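You operate a simulated robot arm through the tools that you are given. There is no shell and no other tool.

You are at the controls of a simulated robot arm. One attempt, no reset.

JOB
Tare the dish and weigh the block with the yellow top in it.
Fine: the dish is on the pan of the green-key balance; press print once with the doors shut and leave both there. Other keys and knobs, the mouse and the wooden box on the rollers stay as they are. Set down upright: what you pick out.

Only the result counts: the job must be done as asked and must still hold three seconds after the hand-in. Knocking over, shifting, dropping, spilling or breaking anything else fails it.

ROBOT AND FRAMES
A 7-joint arm with a fingered hand, fixed in place. Base frame: the origin is on the floor under the middle of its stand, x ahead of it, y to its left, z up. Units: mm, rad, N and s.
It reaches about 1164 mm from its shoulder. Its first joint turns from -2.897 to 2.897 rad. Payload 4.7 kg.
The TCP is the grasp point between the finger pads, 36 mm short of the fingertips. In the tool frame z runs along the fingers and y along their closing line. The gripper opens to 120 mm; its body begins 42 mm behind the TCP. The gripper is a hand of 5 fingers: y runs from the thumb to the fingers, the wrist lies at [-18, -122, -210] in the tool frame.
Orientation is told as [roll, pitch, yaw] about the base's x, y, z axes, in that order, counted from this pose: with the fingers straight down and the wrist toward the robot, the tool's x, y and z point along [0, 1, 0], [1, 0, 0] and [0, 0, -1] of the base frame.

CONTROLS
- The arm moves only by the tool move_arm. Its argument "steps" is a list that holds one entry, the list of rows, each a list of 6 numbers: the shift along the tool's x, y, z in units of 30 mm (1.0 is 30 mm), then the turn, a rotation vector about the tool's x, y, z in units of 8 degrees (1.0 is 8 degrees). In form: [[[tx, ty, tz, wx, wy, wz], ...]]. A call has 1 to 20 rows; each row shifts and turns the commanded pose from where the row before left it, along the tool's axes as they then stand. A call with a number of a shift or a turn outside -1 to 1 is refused whole. Rows are played at 5 a second. More than 50 mm and 0.15 rad between two rows, and nothing of the call is played. Where a pose cannot be reached the arm comes as near as it can. A force on the tool above 90 N (or 10 N above the force at the start of the call, whichever is more), or a blocked arm, ends the call early, and 0.2 s more pass. In this call time passes only in rows, and 0.2 s behind the last. It gives the time, the measured TCP pose, the force on the tool (base axes), the opening and the grip force at its end, in the units of the frame above (readings bear some noise), with the torque about the TCP (base axes, N m) and any sound that the robot's microphone picked up.
- Cameras (640 x 400 px; columns grow to the right, rows downward): "scene" is fixed at [397.6, 651.6, 1628.9]; the picture's right is [-0.99, -0.17, 0.00], its down [-0.17, 0.98, -0.07] and it looks along [0.01, -0.06, -1.00] (base axes); focal length 214 px, centre (320, 200). "wrist" rides on the gripper at [73, -91, -143] in the tool frame; the picture's right is [-0.80, 0.28, -0.53], its down [-0.53, -0.73, 0.42] and it looks along [-0.27, 0.62, 0.74] (tool axes); focal length 234 px, centre (320, 200). There is no depth. A picture from a camera that has moved, and an enlarged one, comes with that camera's place and axes in the base frame and with its lens.
- grab_frame(camera): a new picture of that camera. It takes no simulated time.
- curl_fingers(index, middle, ring, little, thumb_bend, thumb_turn): sets how far each is bent, from 0 (flat) to 1 (curled in); at 0.3 the hand is open as for a grip, at 0.7 the pads meet at the TCP. One left out holds its place. A second passes; each finger stops where it meets its share of the squeeze, and holds until it gets a number again. It is the only way to open and close the hand. It gives what a move gives, with no picture; readings hold the bend of each and the force on index, middle, ring, little, thumb and palm. thumb_turn goes from beside the hand (0) to across from the fingers (1), as for a grip.
- inspect(camera, box): a new picture of the part [left, top, right, bottom] of that camera's present view, enlarged. It takes no simulated time.
- finish_job(): hands the job in; it is judged then, once.

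Nothing tells you positions but the pictures and the camera data. Unless the task says otherwise, let go and move clear before handing in.

The tools are called after "Call:" as a command line: name --argument value ..., lists and objects as JSON in quotes. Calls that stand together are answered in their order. move_arm: Moves the arm, as the interface text tells. Its arguments: {"type":"object","properties":{"steps":{"type":"array"}},"required":["steps"]} The other tools are called the same way: curl_fingers (index, middle, ring, little, thumb_bend, thumb_turn) moves the fingers one by one; grab_frame (camera) takes a picture; inspect (camera, box) takes an enlarged picture of a part of a camera's view; finish_job () hands the job in.

At the start:

```text
t: 0.0
position: [288.6, 504.0, 1253.2]
orientation: [0.0, -0.001, -0.001]
force: [0.6, 0.6, 0.3]
ft_torque: [0.03, -0.01, 0.02]
grip_width: 119.4
finger_force: 0.0
shape: jaw
bend: [0.3, 0.3, 0.3, 0.3, 0.3, 0.98]
finger forces: [0.1, 0.0, 0.0, 0.1, 0.0, 0.0]
```

scene: 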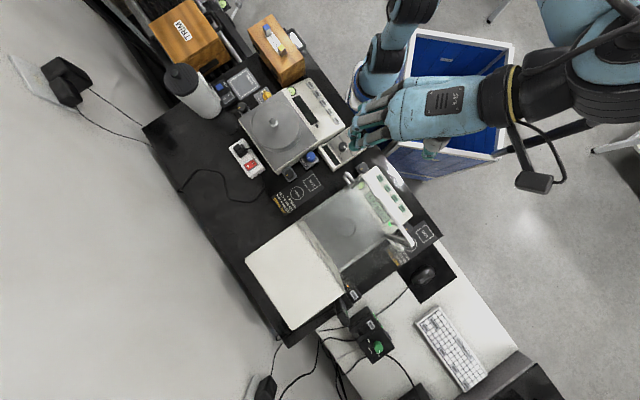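
wrist: 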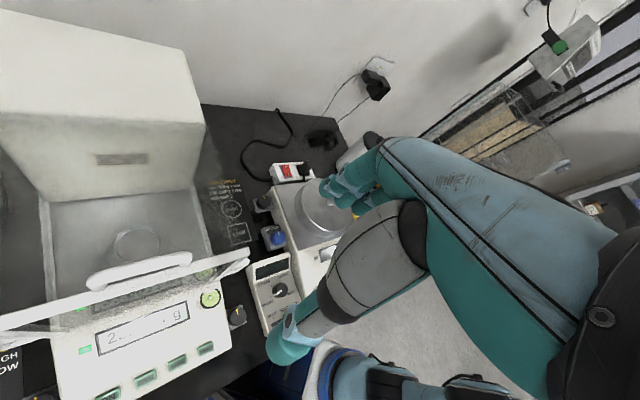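

I see a dark bench with two balances: one with a glass draft shield at lower centre (green keys) and one open-pan balance above it. I'll enlarge the views to find the blocks, the dish and the keys before I move.

Call:
inspect --camera "scene" --box '[220, 60, 380, 160]'

Call:
inspect --camera "scene" --box '[300, 150, 460, 250]'

Call:
inspect --camera "scene" --box '[200, 130, 360, 230]'

Call:
inspect --camera "scene" --box '[140, 0, 300, 100]'

Call:
inspect --camera "wrist" --box '[0, 200, 320, 400]'

Call:
inspect --camera "wrist" --box '[200, 100, 420, 340]'

```text
4.00 times, centred on (300, 110) of scene
camera zoom: at [397.6, 651.6, 1628.9], right [-0.99, -0.17, 0.0], down [-0.17, 0.98, -0.07], along [0.01, -0.06, -1.0], focal length 858 px, centre (400, 560)
```

zoom: 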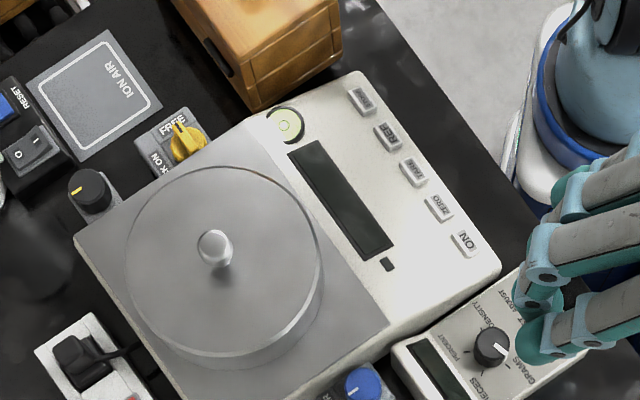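

```text
4.00 times, centred on (380, 200) of scene
camera zoom: at [397.6, 651.6, 1628.9], right [-0.99, -0.17, 0.0], down [-0.17, 0.98, -0.07], along [0.01, -0.06, -1.0], focal length 858 px, centre (80, 200)
```

zoom: 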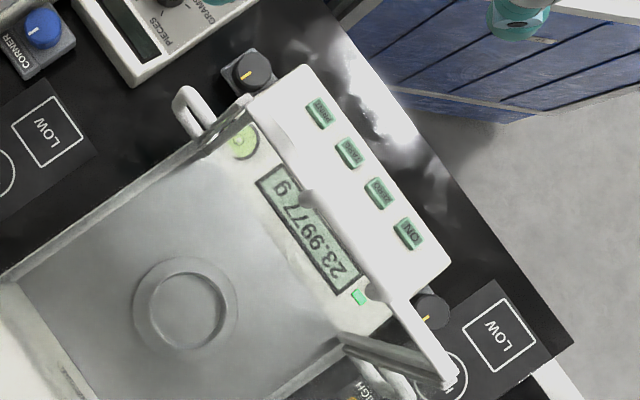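

```text
4.00 times, centred on (280, 180) of scene
camera zoom: at [397.6, 651.6, 1628.9], right [-0.99, -0.17, 0.0], down [-0.17, 0.98, -0.07], along [0.01, -0.06, -1.0], focal length 858 px, centre (480, 280)
```

zoom: 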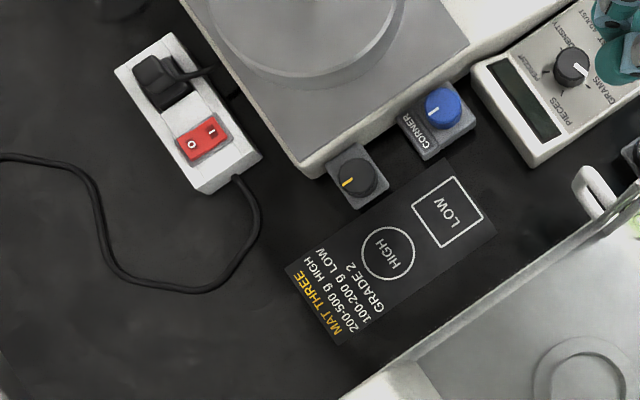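

```text
4.00 times, centred on (220, 50) of scene
camera zoom: at [397.6, 651.6, 1628.9], right [-0.99, -0.17, 0.0], down [-0.17, 0.98, -0.07], along [0.01, -0.06, -1.0], focal length 858 px, centre (720, 800)
```

zoom: 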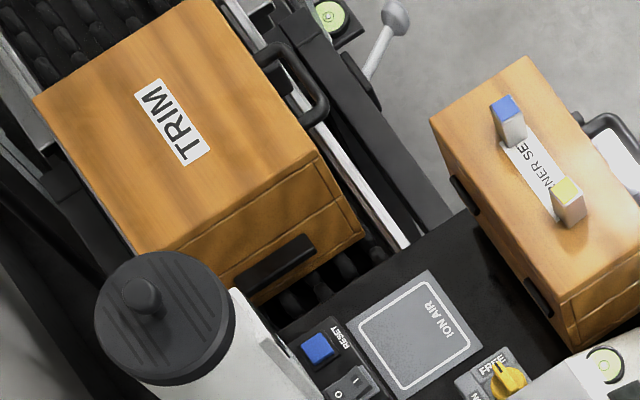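

```text
2.00 times, centred on (160, 300) of wrist
camera zoom: at [195.4, 576.4, 1396.4], right [0.28, -0.8, 0.53], down [-0.73, -0.53, -0.42], along [0.62, -0.27, -0.74], focal length 468 px, centre (640, 0)
```

zoom: 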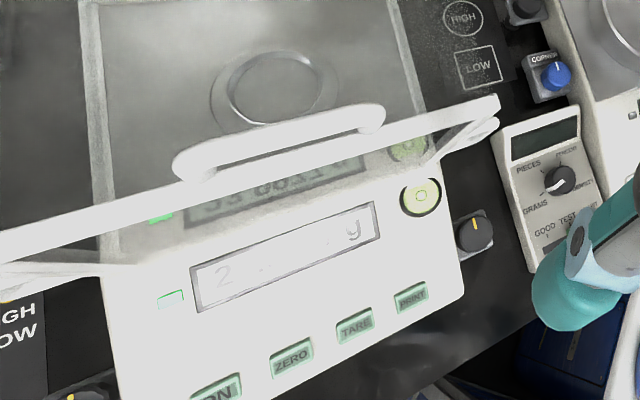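

```text
1.67 times, centred on (310, 220) of wrist
camera zoom: at [195.4, 576.4, 1396.4], right [0.28, -0.8, 0.53], down [-0.73, -0.53, -0.42], along [0.62, -0.27, -0.74], focal length 390 px, centre (337, 167)
```

zoom: 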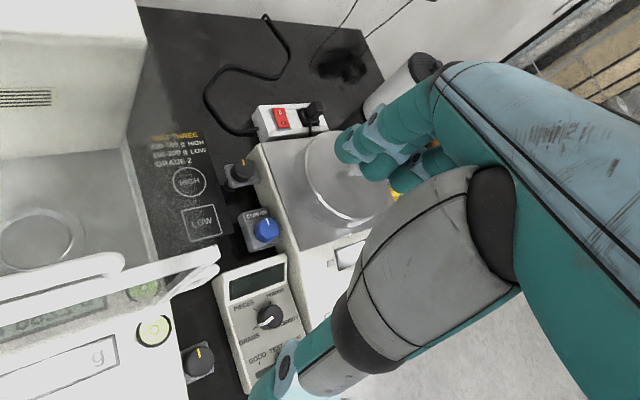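

The green-key balance shows 23.9977 g with the dish in it. The yellow-top and blue-top blocks stand on the nearer wooden box. I'm looking closer at the draft shield and its doors.

Call:
inspect --camera "scene" --box '[335, 160, 415, 210]'

Call:
inspect --camera "scene" --box '[370, 200, 450, 250]'

Call:
inspect --camera "scene" --box '[230, 180, 390, 280]'

Call:
inspect --camera "scene" --box '[240, 240, 400, 340]'

Call:
inspect --camera "wrist" --box '[0, 160, 260, 322]'

Call:
inspect --camera "scene" --box '[240, 10, 320, 60]'

```text
8.00 times, centred on (375, 185) of scene
camera zoom: at [397.6, 651.6, 1628.9], right [-0.99, -0.17, 0.0], down [-0.17, 0.98, -0.07], along [0.01, -0.06, -1.0], focal length 1716 px, centre (-120, 320)
```

zoom: 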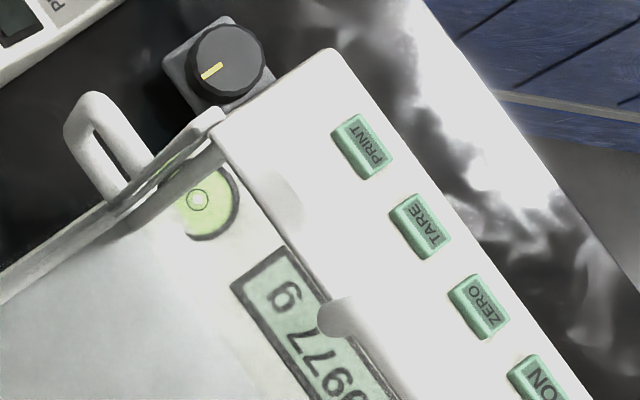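

```text
8.00 times, centred on (410, 225) of scene
camera zoom: at [397.6, 651.6, 1628.9], right [-0.99, -0.17, 0.0], down [-0.17, 0.98, -0.07], along [0.01, -0.06, -1.0], focal length 1716 px, centre (-400, 0)
```

zoom: 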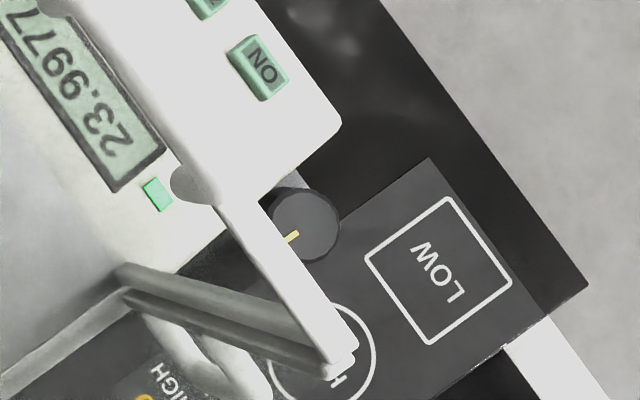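

```text
4.00 times, centred on (310, 230) of scene
camera zoom: at [397.6, 651.6, 1628.9], right [-0.99, -0.17, 0.0], down [-0.17, 0.98, -0.07], along [0.01, -0.06, -1.0], focal length 858 px, centre (360, 80)
```

zoom: 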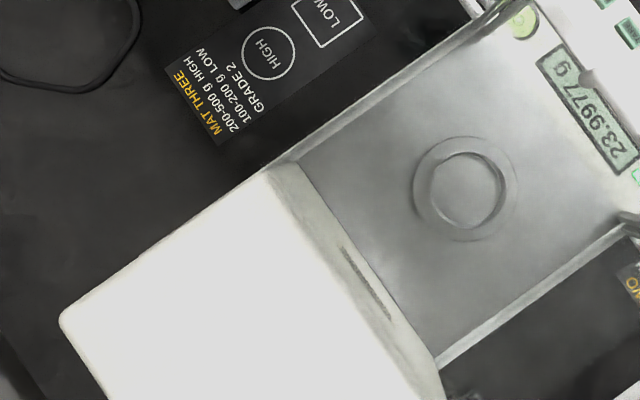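

```text
4.00 times, centred on (320, 290) of scene
camera zoom: at [397.6, 651.6, 1628.9], right [-0.99, -0.17, 0.0], down [-0.17, 0.98, -0.07], along [0.01, -0.06, -1.0], focal length 858 px, centre (320, -160)
```

zoom: 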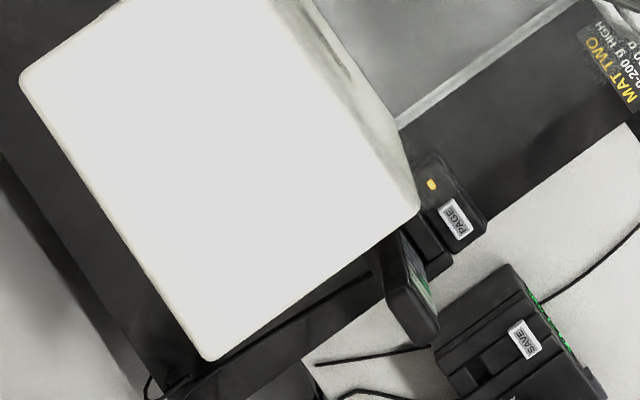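

```text
2.46 times, centred on (130, 241) of wrist
camera zoom: at [195.4, 576.4, 1396.4], right [0.28, -0.8, 0.53], down [-0.73, -0.53, -0.42], along [0.62, -0.27, -0.74], focal length 576 px, centre (788, 99)
```

zoom: 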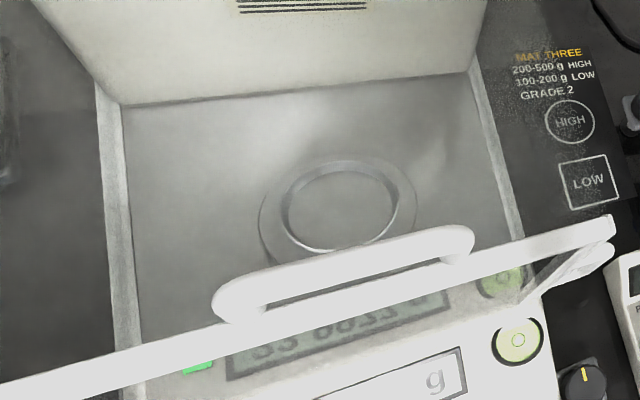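

```text
8.00 times, centred on (280, 35) of scene
camera zoom: at [397.6, 651.6, 1628.9], right [-0.99, -0.17, 0.0], down [-0.17, 0.98, -0.07], along [0.01, -0.06, -1.0], focal length 1716 px, centre (640, 1520)
```

zoom: 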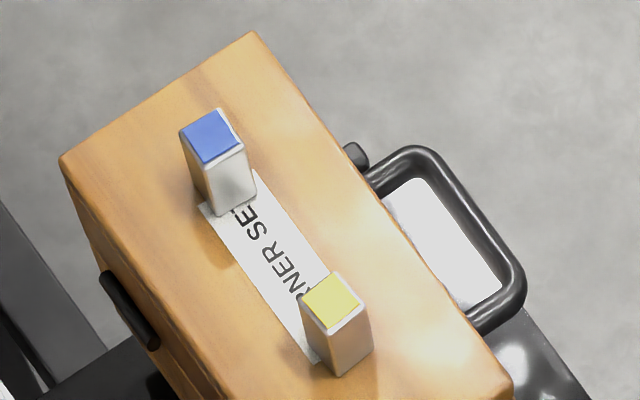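

The balance faces the robot at about 45°, with its key panel near z≈860 and the draft-shield top near z≈1100. All the doors look shut. I'll shape the hand for pressing here in free space and see where the index fingertip ends up.

Call:
curl_fingers --index 0.2 --middle 1 --ring 1 --little 1 --thumb_bend 0.3 --thumb_turn 0.0

Call:
grab_frame --camera "wrist"

Call:
inspect --camera "scene" --box '[320, 60, 480, 160]'

```text
t: 1.0
position: [287.7, 504.4, 1252.2]
orientation: [0.002, 0.0, 0.0]
force: [0.1, -0.2, 0.3]
ft_torque: [-0.01, 0.02, -0.02]
grip_width: 175.2
finger_force: 0.1
shape: fingers
bend: [0.2, 1.0, 1.0, 1.0, 0.3, 0.0]
finger forces: [0.1, 0.0, 0.0, 0.0, 0.0, 0.1]
```

```text
taken
camera wrist: at [195.4, 576.4, 1396.5], right [0.28, -0.8, 0.53], down [-0.73, -0.53, -0.42], along [0.62, -0.27, -0.74], focal length 234 px, centre (320, 200)
```

wrist: 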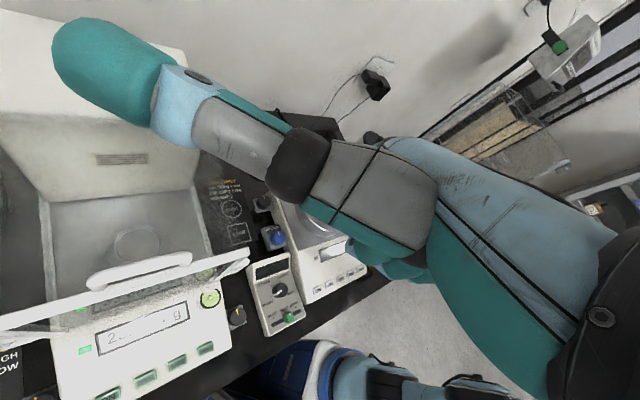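

```text
4.00 times, centred on (400, 110) of scene
camera zoom: at [397.6, 651.6, 1628.9], right [-0.99, -0.17, 0.0], down [-0.17, 0.98, -0.07], along [0.01, -0.06, -1.0], focal length 858 px, centre (0, 560)
```

zoom: 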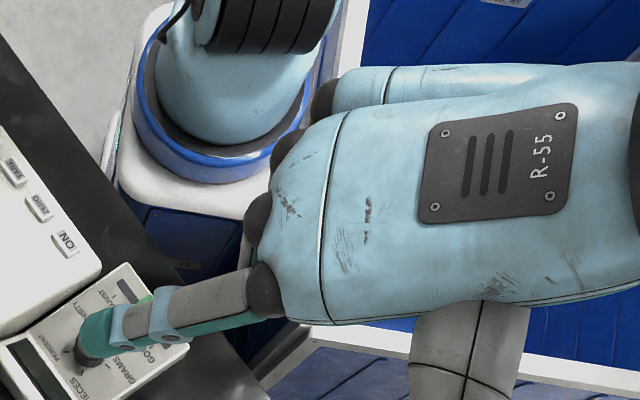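

The thumb swings out to the side and blocks the wrist camera. I'll try a different thumb pose and curl the index more, so its tip points down the tool axis.

Call:
curl_fingers --index 0.5 --middle 1 --ring 1 --little 1 --thumb_bend 1.0 --thumb_turn 0.0

Call:
grab_frame --camera "wrist"

Call:
inspect --camera "scene" --box '[320, 60, 480, 160]'

```text
t: 2.0
position: [287.7, 502.2, 1251.9]
orientation: [0.0, -0.001, -0.002]
force: [0.7, -0.8, -0.6]
ft_torque: [0.01, 0.01, 0.02]
grip_width: 69.4
finger_force: 0.0
shape: fingers
bend: [0.5, 1.0, 1.0, 1.0, 1.0, 0.0]
finger forces: [0.0, 0.1, 0.1, 0.1, 0.0, 0.0]
```

```text
taken
camera wrist: at [195.4, 576.4, 1396.5], right [0.28, -0.8, 0.53], down [-0.73, -0.53, -0.42], along [0.62, -0.27, -0.74], focal length 234 px, centre (320, 200)
```

wrist: 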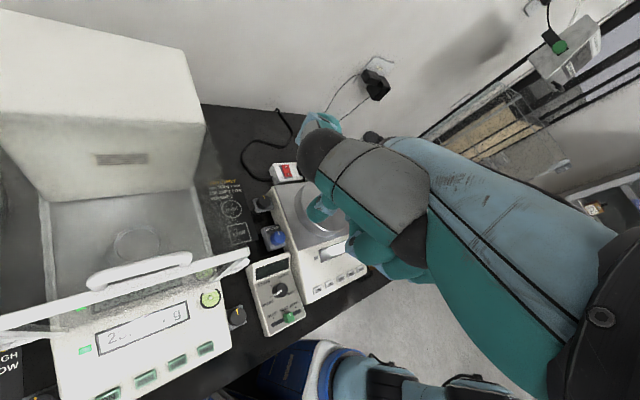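

```text
4.00 times, centred on (400, 110) of scene
camera zoom: at [397.6, 651.6, 1628.9], right [-0.99, -0.17, 0.0], down [-0.17, 0.98, -0.07], along [0.01, -0.06, -1.0], focal length 858 px, centre (0, 560)
```

zoom: 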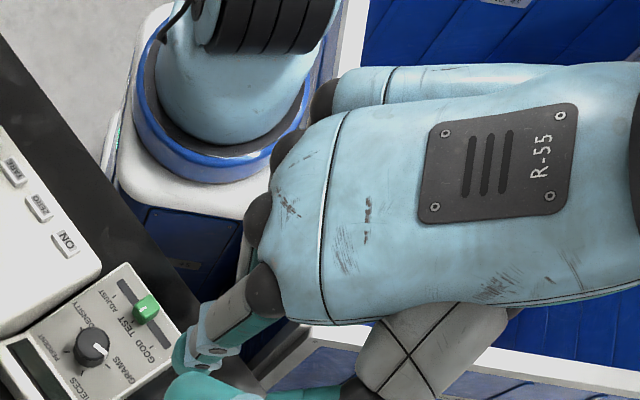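

With the thumb bent at turn 0 it lies beside the index, which is too close. I'll try it turned across and curled in instead.

Call:
curl_fingers --index 0.5 --thumb_bend 0.0 --thumb_turn 0.0

Call:
inspect --camera "scene" --box '[320, 60, 480, 160]'

Call:
grab_frame --camera "wrist"

```text
t: 3.0
position: [287.5, 504.4, 1251.9]
orientation: [0.001, -0.001, -0.003]
force: [-0.1, -0.2, 0.8]
ft_torque: [0.02, 0.02, 0.02]
grip_width: 176.0
finger_force: 0.0
shape: fingers
bend: [0.5, 1.0, 1.0, 1.0, 0.0, 0.0]
finger forces: [0.1, 0.0, 0.0, 0.0, 0.0, 0.0]
```

```text
4.00 times, centred on (400, 110) of scene
camera zoom: at [397.6, 651.6, 1628.9], right [-0.99, -0.17, 0.0], down [-0.17, 0.98, -0.07], along [0.01, -0.06, -1.0], focal length 858 px, centre (0, 560)
```

zoom: 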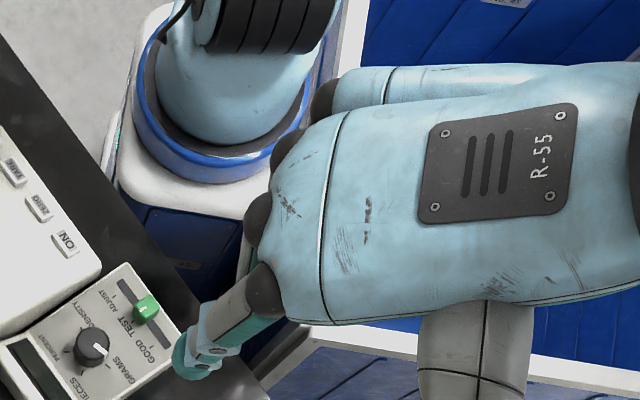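

```text
taken
camera wrist: at [195.4, 576.4, 1396.5], right [0.28, -0.8, 0.53], down [-0.73, -0.53, -0.42], along [0.62, -0.27, -0.74], focal length 234 px, centre (320, 200)
```

wrist: 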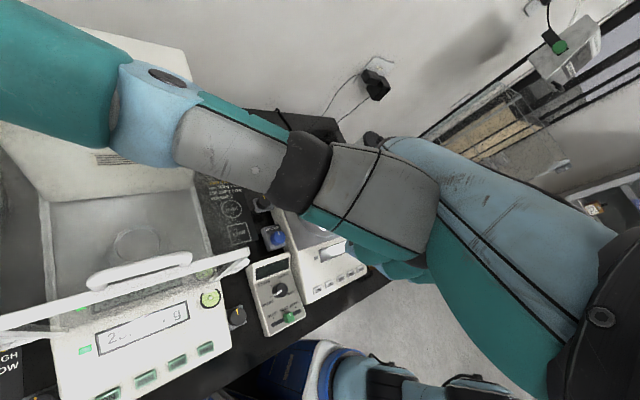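

I'll try the thumb turned across the palm, to see whether it tucks away and leaves the index tip visible.

Call:
curl_fingers --index 0.5 --thumb_bend 0.0 --thumb_turn 1.0

Call:
inspect --camera "scene" --box '[320, 60, 480, 160]'

Call:
grab_frame --camera "wrist"

```text
t: 4.0
position: [287.5, 502.7, 1252.1]
orientation: [-0.001, 0.0, 0.0]
force: [0.0, -0.1, 0.7]
ft_torque: [-0.03, -0.03, 0.0]
grip_width: 117.8
finger_force: 0.0
shape: fingers
bend: [0.5, 1.0, 1.0, 1.0, 0.0, 0.95]
finger forces: [0.0, 0.0, 0.0, 0.0, 0.0, 0.0]
```

```text
4.00 times, centred on (400, 110) of scene
camera zoom: at [397.6, 651.6, 1628.9], right [-0.99, -0.17, 0.0], down [-0.17, 0.98, -0.07], along [0.01, -0.06, -1.0], focal length 858 px, centre (0, 560)
```

zoom: 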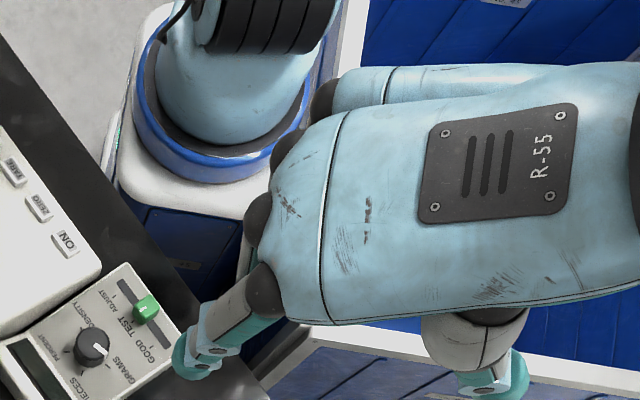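

```text
taken
camera wrist: at [195.4, 576.4, 1396.5], right [0.28, -0.8, 0.53], down [-0.73, -0.53, -0.42], along [0.62, -0.27, -0.74], focal length 234 px, centre (320, 200)
```

wrist: 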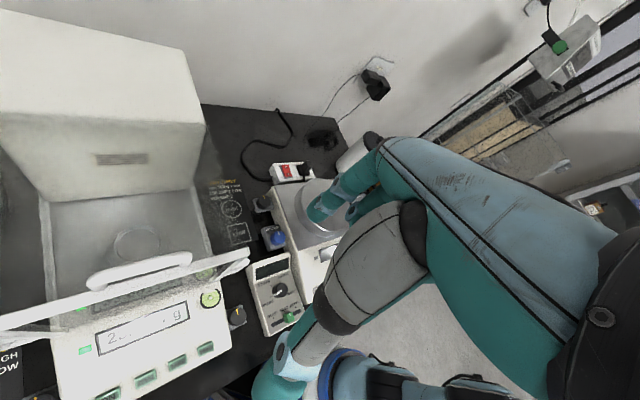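

The thumb turned across with bend 0 leaves the index in view. I'll straighten the index fully to find its direction, so I can tilt the hand until it points straight down.

Call:
curl_fingers --index 0.0

Call:
inspect --camera "scene" --box '[320, 60, 480, 160]'

Call:
grab_frame --camera "wrist"

```text
t: 5.0
position: [286.2, 504.1, 1253.5]
orientation: [0.001, -0.001, 0.0]
force: [-0.9, 0.1, 0.0]
ft_torque: [-0.02, -0.01, -0.01]
grip_width: 194.1
finger_force: 0.0
shape: fingers
bend: [0.0, 1.0, 1.0, 1.0, 0.0, 0.95]
finger forces: [0.0, 0.0, 0.0, 0.0, 0.0, 0.0]
```

```text
4.00 times, centred on (400, 110) of scene
camera zoom: at [397.6, 651.6, 1628.9], right [-0.99, -0.17, 0.0], down [-0.17, 0.98, -0.07], along [0.01, -0.06, -1.0], focal length 858 px, centre (0, 560)
```

zoom: 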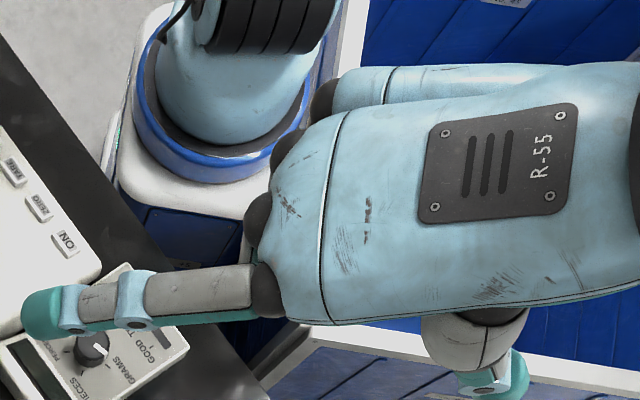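

```text
taken
camera wrist: at [195.4, 576.4, 1396.5], right [0.28, -0.8, 0.53], down [-0.73, -0.53, -0.42], along [0.62, -0.27, -0.74], focal length 234 px, centre (320, 200)
```

wrist: 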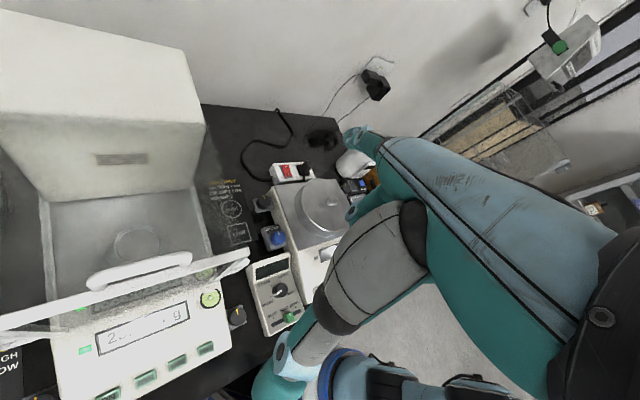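

In the tool frame the straight index lies about 123 mm along +y from the TCP, so yawing 40° and tilting 40° will point it almost straight down with the thumb raised. I put TARE near (170, 516, 850) and PRINT near (203, 486, 849). I'll make the turn up here, clear of everything.

Call:
move_arm --steps '[[[0, 0, 0, 0, 0, -1], [0, 0, 0, 0, 0, -1], [0, 0, 0, 0, 0, -1], [0, 0, 0, 0, 0, -1], [0, 0, 0, 0, 0, -1], [0, 0, 0, 1, 0, 0], [0, 0, 0, 1, 0, 0], [0, 0, 0, 1, 0, 0], [0, 0, 0, 1, 0, 0], [0, 0, 0, 1, 0, 0]]]'

Call:
grab_frame --camera "wrist"

Call:
grab_frame --camera "scene"

```text
t: 7.2
position: [287.6, 503.0, 1253.7]
orientation: [0.002, 0.697, 0.701]
force: [0.3, 0.3, 0.5]
ft_torque: [0.06, -0.08, -0.02]
grip_width: 193.8
finger_force: 0.2
shape: fingers
bend: [0.0, 1.0, 1.0, 1.0, 0.0, 0.95]
finger forces: [0.1, 0.1, 0.1, 0.0, 0.0, 0.0]
```

```text
taken
camera wrist: at [257.4, 573.1, 1422.4], right [0.94, -0.26, 0.22], down [-0.3, -0.94, 0.15], along [0.17, -0.2, -0.96], focal length 234 px, centre (320, 200)
```

wrist: 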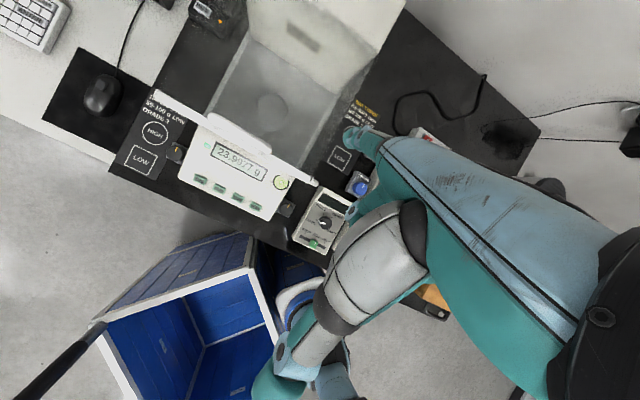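

```text
taken
```

scene: 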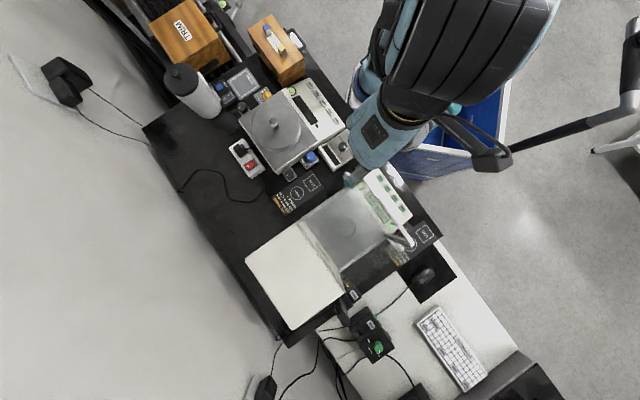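

The tilt worked: the wrist camera now looks nearly straight down and the display reads 23.9977 g. I'll enlarge it to locate the index tip, the keys and the door parts.

Call:
inspect --camera "wrist" --box '[140, 60, 400, 222]'

Call:
inspect --camera "wrist" --box '[320, 100, 400, 150]'

Call:
inspect --camera "scene" --box '[320, 150, 400, 200]'

```text
2.46 times, centred on (270, 141) of wrist
camera zoom: at [257.4, 573.1, 1422.4], right [0.94, -0.26, 0.22], down [-0.3, -0.94, 0.15], along [0.17, -0.2, -0.96], focal length 576 px, centre (443, 345)
```

zoom: 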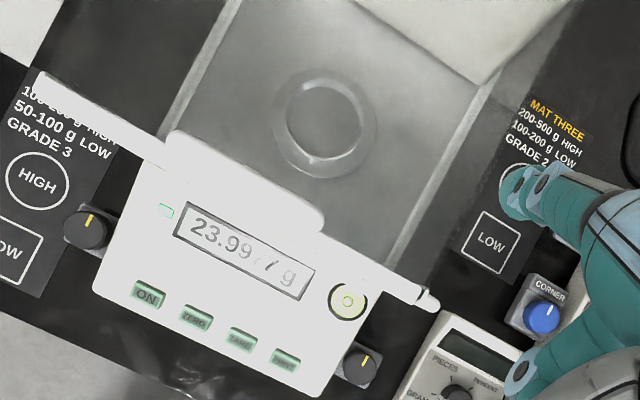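

```text
8.00 times, centred on (360, 125) of wrist
camera zoom: at [257.4, 573.1, 1422.4], right [0.94, -0.26, 0.22], down [-0.3, -0.94, 0.15], along [0.17, -0.2, -0.96], focal length 1873 px, centre (0, 800)
```

zoom: 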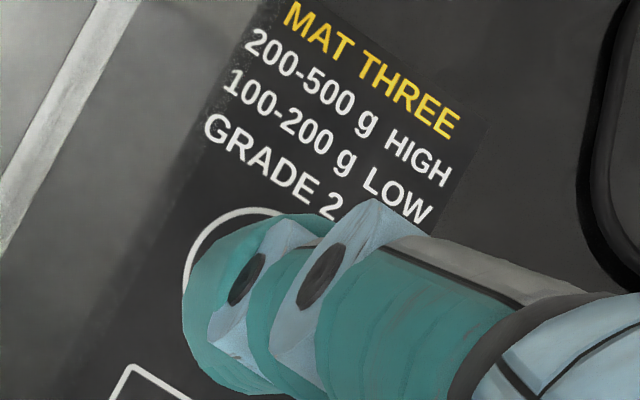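

```text
8.00 times, centred on (360, 175) of scene
camera zoom: at [397.6, 651.6, 1628.9], right [-0.99, -0.17, 0.0], down [-0.17, 0.98, -0.07], along [0.01, -0.06, -1.0], focal length 1716 px, centre (0, 400)
```

zoom: 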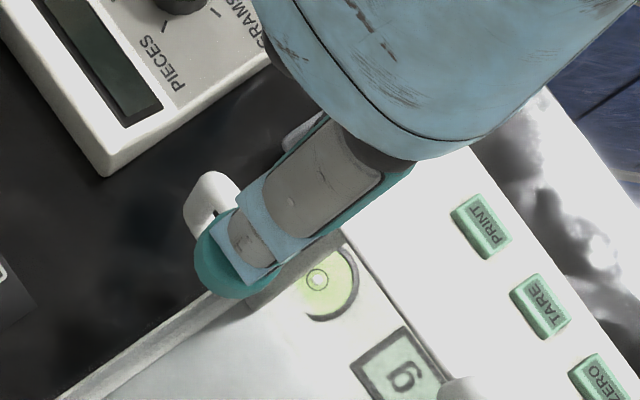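

The predicted tip offset matches the pictures: the tip is at TCP + (65, 73, −76). I'll carry it over TARE, stop about 100 mm above the key, and check with both cameras.

Call:
move_arm --steps '[[[0.331, -0.652, 0.547, 0, 0, 0], [0.331, -0.652, 0.547, 0, 0, 0], [0.331, -0.652, 0.547, 0, 0, 0], [0.331, -0.652, 0.547, 0, 0, 0], [0.331, -0.652, 0.547, 0, 0, 0], [0.331, -0.652, 0.547, 0, 0, 0], [0.331, -0.652, 0.547, 0, 0, 0], [0, 0.611, 0.728, 0, 0, 0], [0, 0.611, 0.728, 0, 0, 0], [0, 0.611, 0.728, 0, 0, 0], [0, 0.611, 0.728, 0, 0, 0], [0, 0.611, 0.728, 0, 0, 0], [0, 0.611, 0.728, 0, 0, 0], [0, 0.611, 0.728, 0, 0, 0], [0, 0.611, 0.728, 0, 0, 0]]]'

Call:
grab_frame --camera "wrist"

Call:
inspect --camera "scene" --box '[320, 150, 480, 250]'

```text
t: 10.4
position: [104.7, 440.1, 1024.7]
orientation: [0.002, 0.698, 0.701]
force: [-0.6, -0.4, 0.0]
ft_torque: [0.03, 0.01, 0.01]
grip_width: 194.2
finger_force: 0.1
shape: fingers
bend: [0.0, 1.0, 1.0, 1.0, 0.0, 0.95]
finger forces: [0.0, 0.0, 0.0, 0.0, 0.0, 0.0]
```

```text
taken
camera wrist: at [73.9, 510.5, 1193.6], right [0.94, -0.26, 0.22], down [-0.3, -0.94, 0.14], along [0.17, -0.2, -0.96], focal length 234 px, centre (320, 200)
```

wrist: 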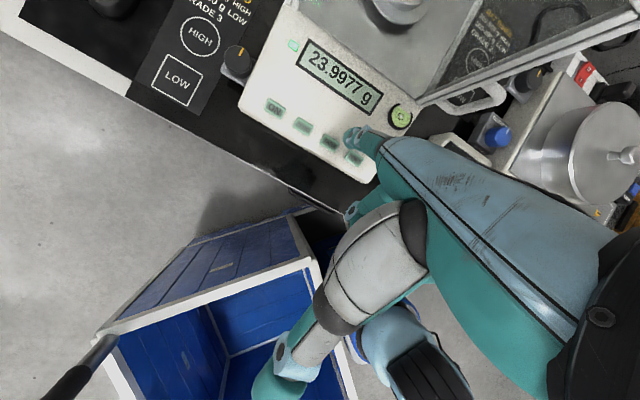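

```text
4.00 times, centred on (400, 200) of scene
camera zoom: at [397.6, 651.6, 1628.9], right [-0.99, -0.17, 0.0], down [-0.17, 0.98, -0.07], along [0.01, -0.06, -1.0], focal length 858 px, centre (0, 200)
```

zoom: 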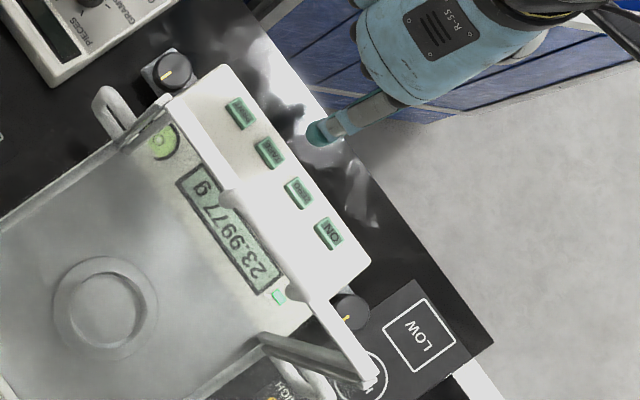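

Call:
inspect --camera "wrist" --box '[240, 80, 400, 180]'

```text
4.00 times, centred on (320, 130) of wrist
camera zoom: at [73.9, 510.5, 1193.6], right [0.94, -0.26, 0.22], down [-0.3, -0.94, 0.14], along [0.17, -0.2, -0.96], focal length 937 px, centre (320, 480)
```

zoom: 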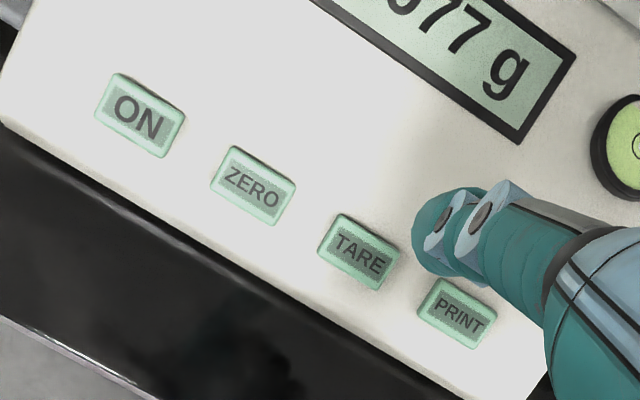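

TARE comes out at (171, 515, 850) in both cameras, and the fingertip sits about 6 mm short of it in x. I'll correct that and come down to about 20 mm above the key.

Call:
move_arm --steps '[[[-0.016, 0.468, 0.478, 0, 0, 0], [-0.016, 0.468, 0.478, 0, 0, 0], [-0.016, 0.468, 0.478, 0, 0, 0], [-0.016, 0.468, 0.478, 0, 0, 0]]]'

Call:
inspect --camera "wrist" --box '[240, 80, 400, 180]'

Call:
inspect --camera "scene" --box '[340, 160, 420, 210]'

```text
t: 11.4
position: [112.0, 442.5, 945.3]
orientation: [-0.001, 0.696, 0.701]
force: [0.5, 0.3, 0.0]
ft_torque: [-0.02, 0.0, 0.02]
grip_width: 194.1
finger_force: 0.1
shape: fingers
bend: [0.0, 1.0, 1.0, 1.0, 0.0, 0.95]
finger forces: [0.0, 0.0, 0.0, 0.0, 0.0, 0.1]
```

```text
4.00 times, centred on (320, 130) of wrist
camera zoom: at [80.8, 513.1, 1114.3], right [0.94, -0.26, 0.22], down [-0.3, -0.94, 0.15], along [0.17, -0.2, -0.96], focal length 937 px, centre (320, 480)
```

zoom: 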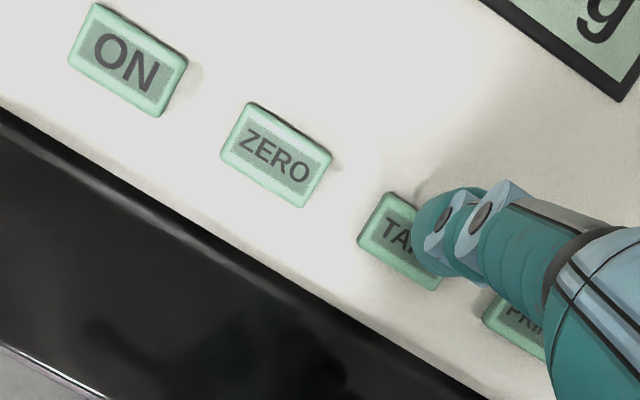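

```text
8.00 times, centred on (380, 185) of scene
camera zoom: at [397.6, 651.6, 1628.9], right [-0.99, -0.17, 0.0], down [-0.17, 0.98, -0.07], along [0.01, -0.06, -1.0], focal length 1716 px, centre (-160, 320)
```

zoom: 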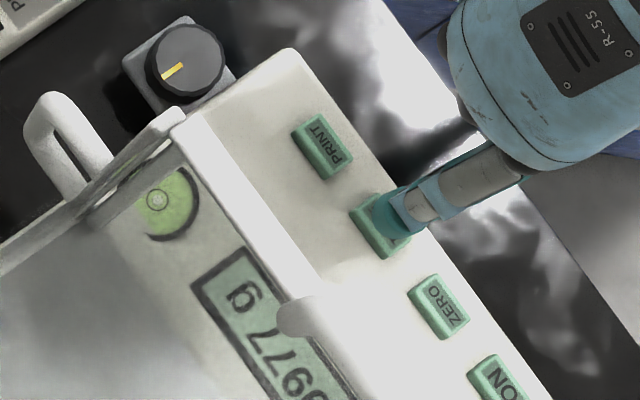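

The fingertip is directly over TARE, about 20 mm up. I'll come straight down in small steps and watch the force.

Call:
move_arm --steps '[[[0, 0.107, 0.1277, 0, 0, 0], [0, 0.107, 0.1277, 0, 0, 0]]]'

Call:
inspect --camera "wrist" --box '[240, 80, 400, 180]'

```text
t: 12.0
position: [112.1, 443.8, 934.1]
orientation: [-0.001, 0.697, 0.699]
force: [-0.1, -0.2, -0.1]
ft_torque: [0.04, 0.01, -0.03]
grip_width: 194.1
finger_force: 0.1
shape: fingers
bend: [0.0, 1.0, 1.0, 1.0, 0.0, 0.95]
finger forces: [0.0, 0.0, 0.1, 0.0, 0.0, 0.0]
```

```text
4.00 times, centred on (320, 130) of wrist
camera zoom: at [81.5, 513.7, 1104.4], right [0.94, -0.26, 0.22], down [-0.3, -0.94, 0.15], along [0.17, -0.2, -0.96], focal length 937 px, centre (320, 480)
```

zoom: 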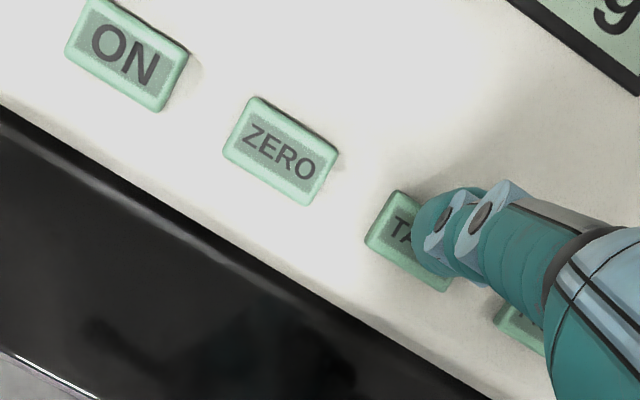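

Call:
move_arm --steps '[[[0, 0.0643, 0.0766, 0, 0, 0], [0, 0.0429, 0.0511, 0, 0, 0]]]'

```text
t: 12.6
position: [112.0, 442.8, 930.8]
orientation: [-0.002, 0.698, 0.7]
force: [-0.2, 0.5, 1.3]
ft_torque: [0.02, -0.03, -0.02]
grip_width: 194.1
finger_force: 0.2
shape: fingers
bend: [0.0, 1.0, 1.0, 1.0, 0.0, 0.95]
finger forces: [0.6, 0.1, 0.0, 0.0, 0.1, 0.0]
```

Call:
move_arm --steps '[[[0, 0.0322, 0.0383, 0, 0, 0]]]'

```text
t: 13.0
position: [112.9, 443.9, 927.1]
orientation: [0.0, 0.698, 0.699]
force: [-1.4, -0.3, 1.9]
ft_torque: [0.1, -0.12, -0.02]
grip_width: 194.3
finger_force: 1.0
shape: fingers
bend: [0.0, 1.0, 1.0, 1.0, 0.0, 0.95]
finger forces: [1.9, 0.0, 0.0, 0.1, 0.0, 0.1]
heard: click
```

A click: TARE has been pressed once. I'll lift off straight up and read the display.

Call:
move_arm --steps '[[[0, -0.214, -0.255, 0, 0, 0], [0, -0.428, -0.51, 0, 0, 0], [0, -0.428, -0.51, 0, 0, 0], [0, -0.64, -0.765, 0, 0, 0], [0, -0.64, -0.765, 0, 0, 0]]]'

Call:
grab_frame --camera "wrist"

Call:
inspect --camera "scene" --box '[340, 160, 420, 210]'

```text
t: 14.2
position: [112.8, 444.7, 1038.3]
orientation: [0.001, 0.7, 0.698]
force: [0.0, -0.4, -0.9]
ft_torque: [-0.02, 0.0, 0.02]
grip_width: 194.2
finger_force: 0.1
shape: fingers
bend: [0.0, 1.0, 1.0, 1.0, 0.0, 0.95]
finger forces: [0.0, 0.0, 0.1, 0.0, 0.1, 0.0]
```

```text
taken
camera wrist: at [81.5, 515.4, 1207.8], right [0.94, -0.26, 0.22], down [-0.3, -0.94, 0.15], along [0.17, -0.2, -0.96], focal length 234 px, centre (320, 200)
```

wrist: 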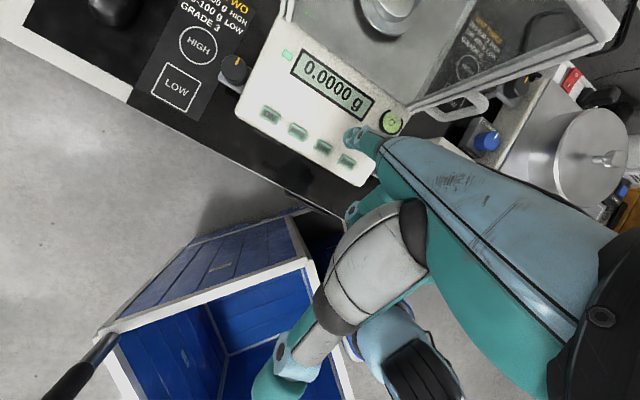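

```text
8.00 times, centred on (380, 185) of scene
camera zoom: at [397.6, 651.6, 1628.9], right [-0.99, -0.17, 0.0], down [-0.17, 0.98, -0.07], along [0.01, -0.06, -1.0], focal length 1716 px, centre (-160, 320)
```

zoom: 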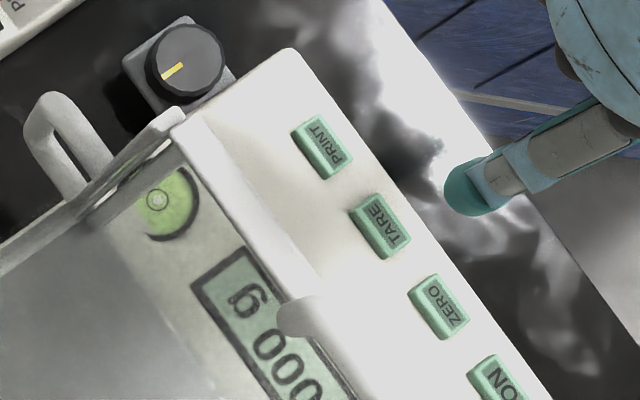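

The display reads 0.0000 g, so the dish is tared. I'll raise the hand and study the top door and its handle, since I expect to lower the block in from above.

Call:
move_arm --steps '[[[0, -0.612, -0.73, 0, 0, 0], [0, -0.612, -0.73, 0, 0, 0], [0, -0.612, -0.73, 0, 0, 0], [0, -0.612, -0.73, 0, 0, 0], [0, -0.612, -0.73, 0, 0, 0], [0, -0.612, -0.73, 0, 0, 0], [0, -0.612, -0.73, 0, 0, 0]]]'

Call:
grab_frame --camera "wrist"

Call:
inspect --camera "wrist" --box '[240, 0, 480, 150]'

Call:
inspect --camera "scene" --box '[320, 150, 440, 225]'

```text
t: 15.8
position: [111.3, 442.2, 1236.9]
orientation: [0.001, 0.698, 0.7]
force: [0.3, 0.8, -0.7]
ft_torque: [-0.01, -0.01, 0.02]
grip_width: 194.0
finger_force: 0.1
shape: fingers
bend: [0.0, 1.0, 1.0, 1.0, 0.0, 0.95]
finger forces: [0.0, 0.0, 0.0, 0.1, 0.0, 0.0]
```

```text
taken
camera wrist: at [81.5, 513.6, 1406.8], right [0.94, -0.26, 0.22], down [-0.3, -0.94, 0.15], along [0.17, -0.2, -0.96], focal length 234 px, centre (320, 200)
```

wrist: 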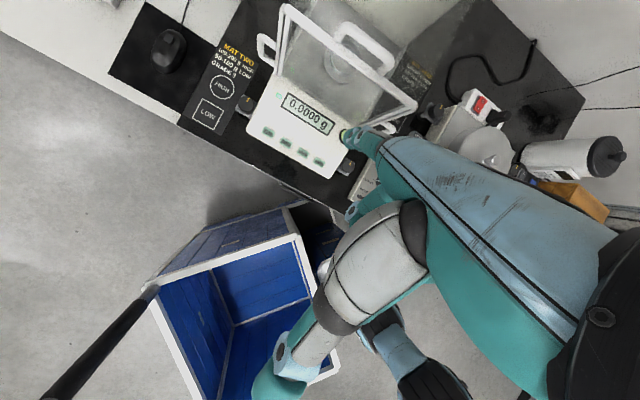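

```text
2.67 times, centred on (360, 75) of wrist
camera zoom: at [81.5, 513.6, 1406.8], right [0.94, -0.26, 0.22], down [-0.3, -0.94, 0.15], along [0.17, -0.2, -0.96], focal length 624 px, centre (213, 533)
```

zoom: 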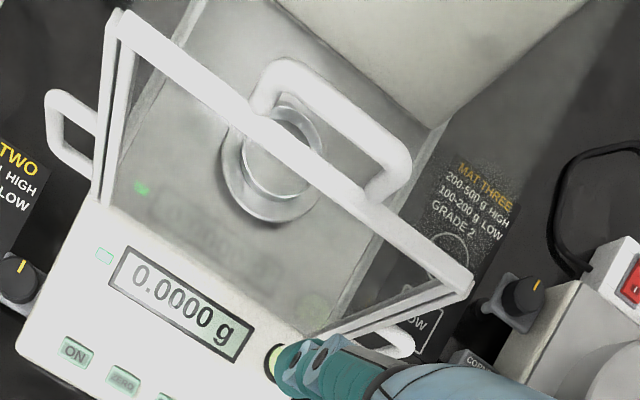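

```text
5.33 times, centred on (380, 188) of scene
camera zoom: at [397.6, 651.6, 1628.9], right [-0.99, -0.17, 0.0], down [-0.17, 0.98, -0.07], along [0.01, -0.06, -1.0], focal length 1144 px, centre (0, 267)
```

zoom: 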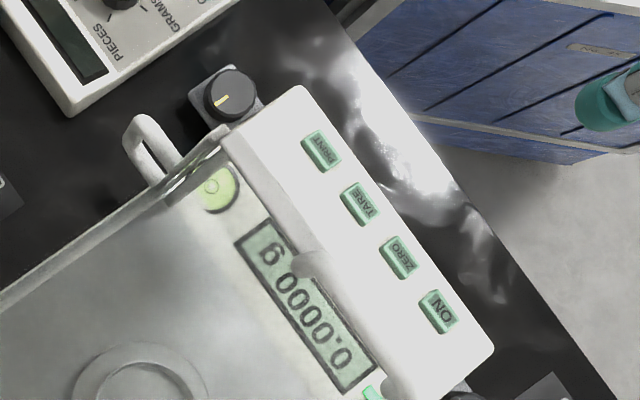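

The top loop handle stands up from the front rail near (241, 616, 1118), and the top pane should slide back over the lower rear housing. I'll bring the index tip just in front of that loop.

Call:
move_arm --steps '[[[0.252, 0.802, -0.117, 0, 0, 0], [0.252, 0.802, -0.117, 0, 0, 0], [0.252, 0.802, -0.117, 0, 0, 0], [0.252, 0.802, -0.117, 0, 0, 0]]]'

Call:
inspect --camera "wrist" --box '[240, 50, 480, 200]'

Call:
inspect --camera "scene" --box '[320, 160, 440, 235]'

Call:
grab_frame --camera "wrist"

```text
t: 16.8
position: [155.3, 521.5, 1188.4]
orientation: [-0.001, 0.699, 0.698]
force: [-0.5, 0.5, 0.3]
ft_torque: [0.02, -0.02, 0.02]
grip_width: 194.1
finger_force: 0.0
shape: fingers
bend: [0.0, 1.0, 1.0, 1.0, 0.0, 0.95]
finger forces: [0.0, 0.0, 0.0, 0.0, 0.0, 0.0]
```

```text
2.67 times, centred on (360, 125) of wrist
camera zoom: at [124.7, 591.4, 1356.5], right [0.94, -0.26, 0.22], down [-0.3, -0.94, 0.15], along [0.17, -0.2, -0.96], focal length 624 px, centre (213, 400)
```

zoom: 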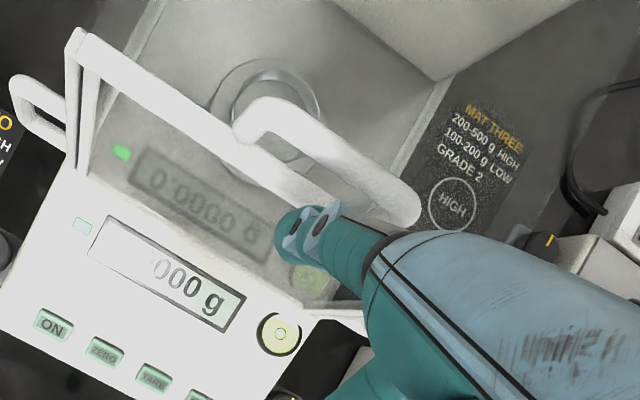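

```text
5.33 times, centred on (380, 198) of scene
camera zoom: at [397.6, 651.6, 1628.9], right [-0.99, -0.17, 0.0], down [-0.17, 0.98, -0.07], along [0.01, -0.06, -1.0], focal length 1144 px, centre (0, 213)
```

zoom: 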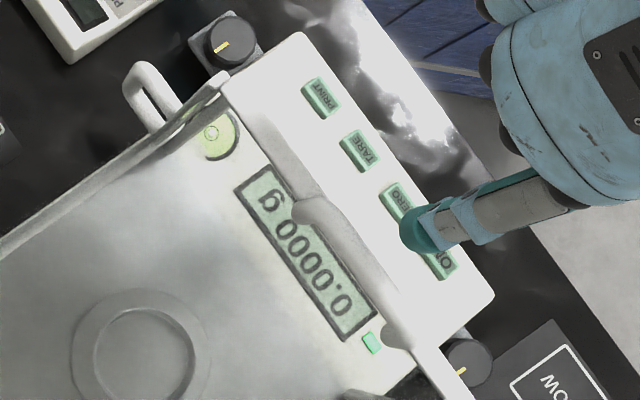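

```text
taken
camera wrist: at [124.7, 591.4, 1356.5], right [0.94, -0.26, 0.22], down [-0.3, -0.94, 0.15], along [0.17, -0.2, -0.96], focal length 234 px, centre (320, 200)
```

wrist: 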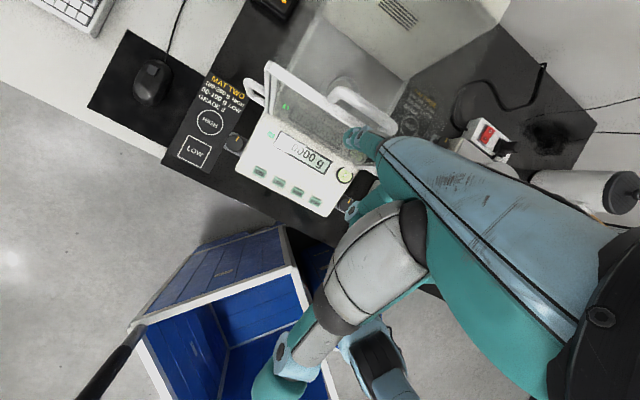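

The tip is about 15 mm in front of the loop, level with its bar. I'll push straight back along the balance's depth axis, slowly at first.

Call:
move_arm --steps '[[[0.0145, 0.127, -0.107, 0, 0, 0], [0.0145, 0.127, -0.107, 0, 0, 0], [0.0145, 0.127, -0.107, 0, 0, 0], [0.0145, 0.127, -0.107, 0, 0, 0], [0.0145, 0.127, -0.107, 0, 0, 0], [0.0145, 0.127, -0.107, 0, 0, 0]]]'

Call:
inspect --camera "wrist" --box '[240, 50, 480, 200]'

Call:
inspect --camera "scene" --box '[320, 160, 440, 235]'

```text
t: 18.2
position: [177.8, 542.8, 1186.6]
orientation: [0.0, 0.698, 0.701]
force: [-0.2, -0.1, -1.2]
ft_torque: [-0.02, 0.03, 0.01]
grip_width: 193.5
finger_force: 0.0
shape: fingers
bend: [0.0, 1.0, 1.0, 1.0, 0.0, 0.95]
finger forces: [0.3, 0.0, 0.0, 0.1, 0.0, 0.0]
```

```text
2.67 times, centred on (360, 125) of wrist
camera zoom: at [146.9, 612.0, 1356.4], right [0.94, -0.26, 0.22], down [-0.3, -0.94, 0.15], along [0.17, -0.2, -0.96], focal length 624 px, centre (213, 400)
```

zoom: 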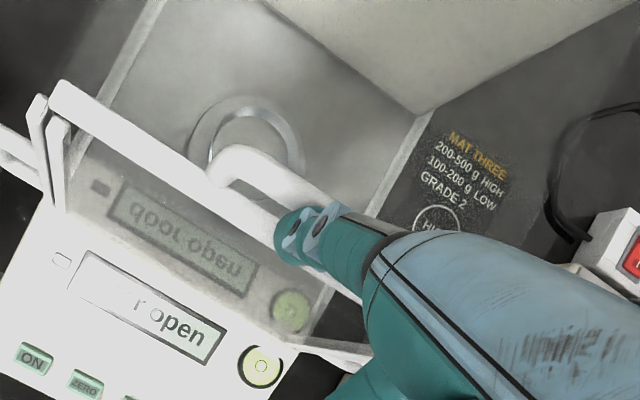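

```text
5.33 times, centred on (380, 198) of scene
camera zoom: at [397.6, 651.6, 1628.9], right [-0.99, -0.17, 0.0], down [-0.17, 0.98, -0.07], along [0.01, -0.06, -1.0], focal length 1144 px, centre (0, 213)
```

zoom: 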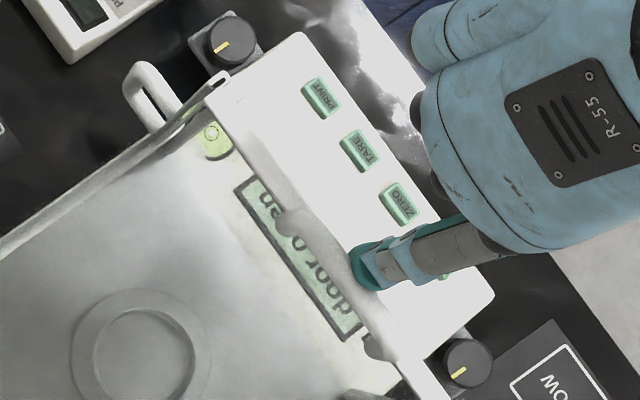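

The display says "door open", so the top pane is sliding. I'll keep pushing it back.

Call:
move_arm --steps '[[[0.036, 0.318, -0.267, 0, 0, 0], [0.036, 0.318, -0.267, 0, 0, 0], [0.036, 0.318, -0.267, 0, 0, 0], [0.036, 0.318, -0.267, 0, 0, 0], [0.036, 0.318, -0.267, 0, 0, 0], [0.036, 0.318, -0.267, 0, 0, 0], [0.036, 0.318, -0.267, 0, 0, 0], [0.036, 0.318, -0.267, 0, 0, 0]]]'

Call:
inspect --camera "wrist" --box '[240, 50, 480, 200]'

Call:
inspect --camera "scene" --box '[260, 150, 420, 250]'

```text
t: 20.0
position: [248.0, 613.8, 1187.3]
orientation: [0.0, 0.697, 0.698]
force: [-0.7, -0.4, -0.5]
ft_torque: [0.03, -0.03, -0.01]
grip_width: 194.1
finger_force: 0.4
shape: fingers
bend: [0.0, 1.0, 1.0, 1.0, 0.0, 0.95]
finger forces: [0.1, 0.0, 0.1, 0.1, 0.0, 0.1]
```

```text
2.67 times, centred on (360, 125) of wrist
camera zoom: at [217.2, 683.1, 1356.4], right [0.94, -0.26, 0.22], down [-0.3, -0.94, 0.15], along [0.17, -0.2, -0.96], focal length 624 px, centre (213, 400)
```

zoom: 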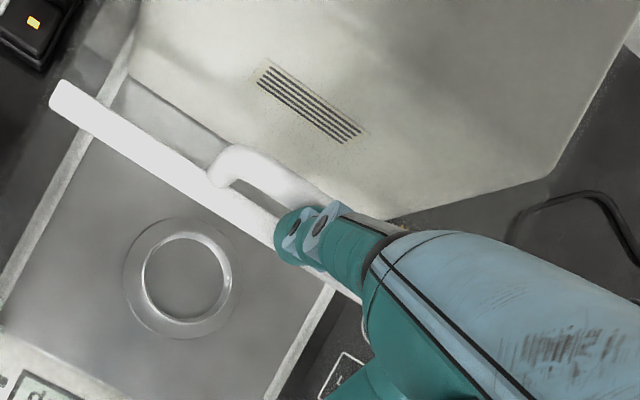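

```text
4.00 times, centred on (340, 200) of scene
camera zoom: at [397.6, 651.6, 1628.9], right [-0.99, -0.17, 0.0], down [-0.17, 0.98, -0.07], along [0.01, -0.06, -1.0], focal length 858 px, centre (240, 200)
```

zoom: 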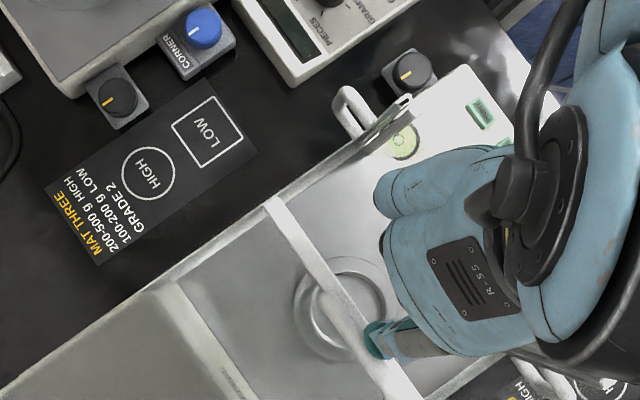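

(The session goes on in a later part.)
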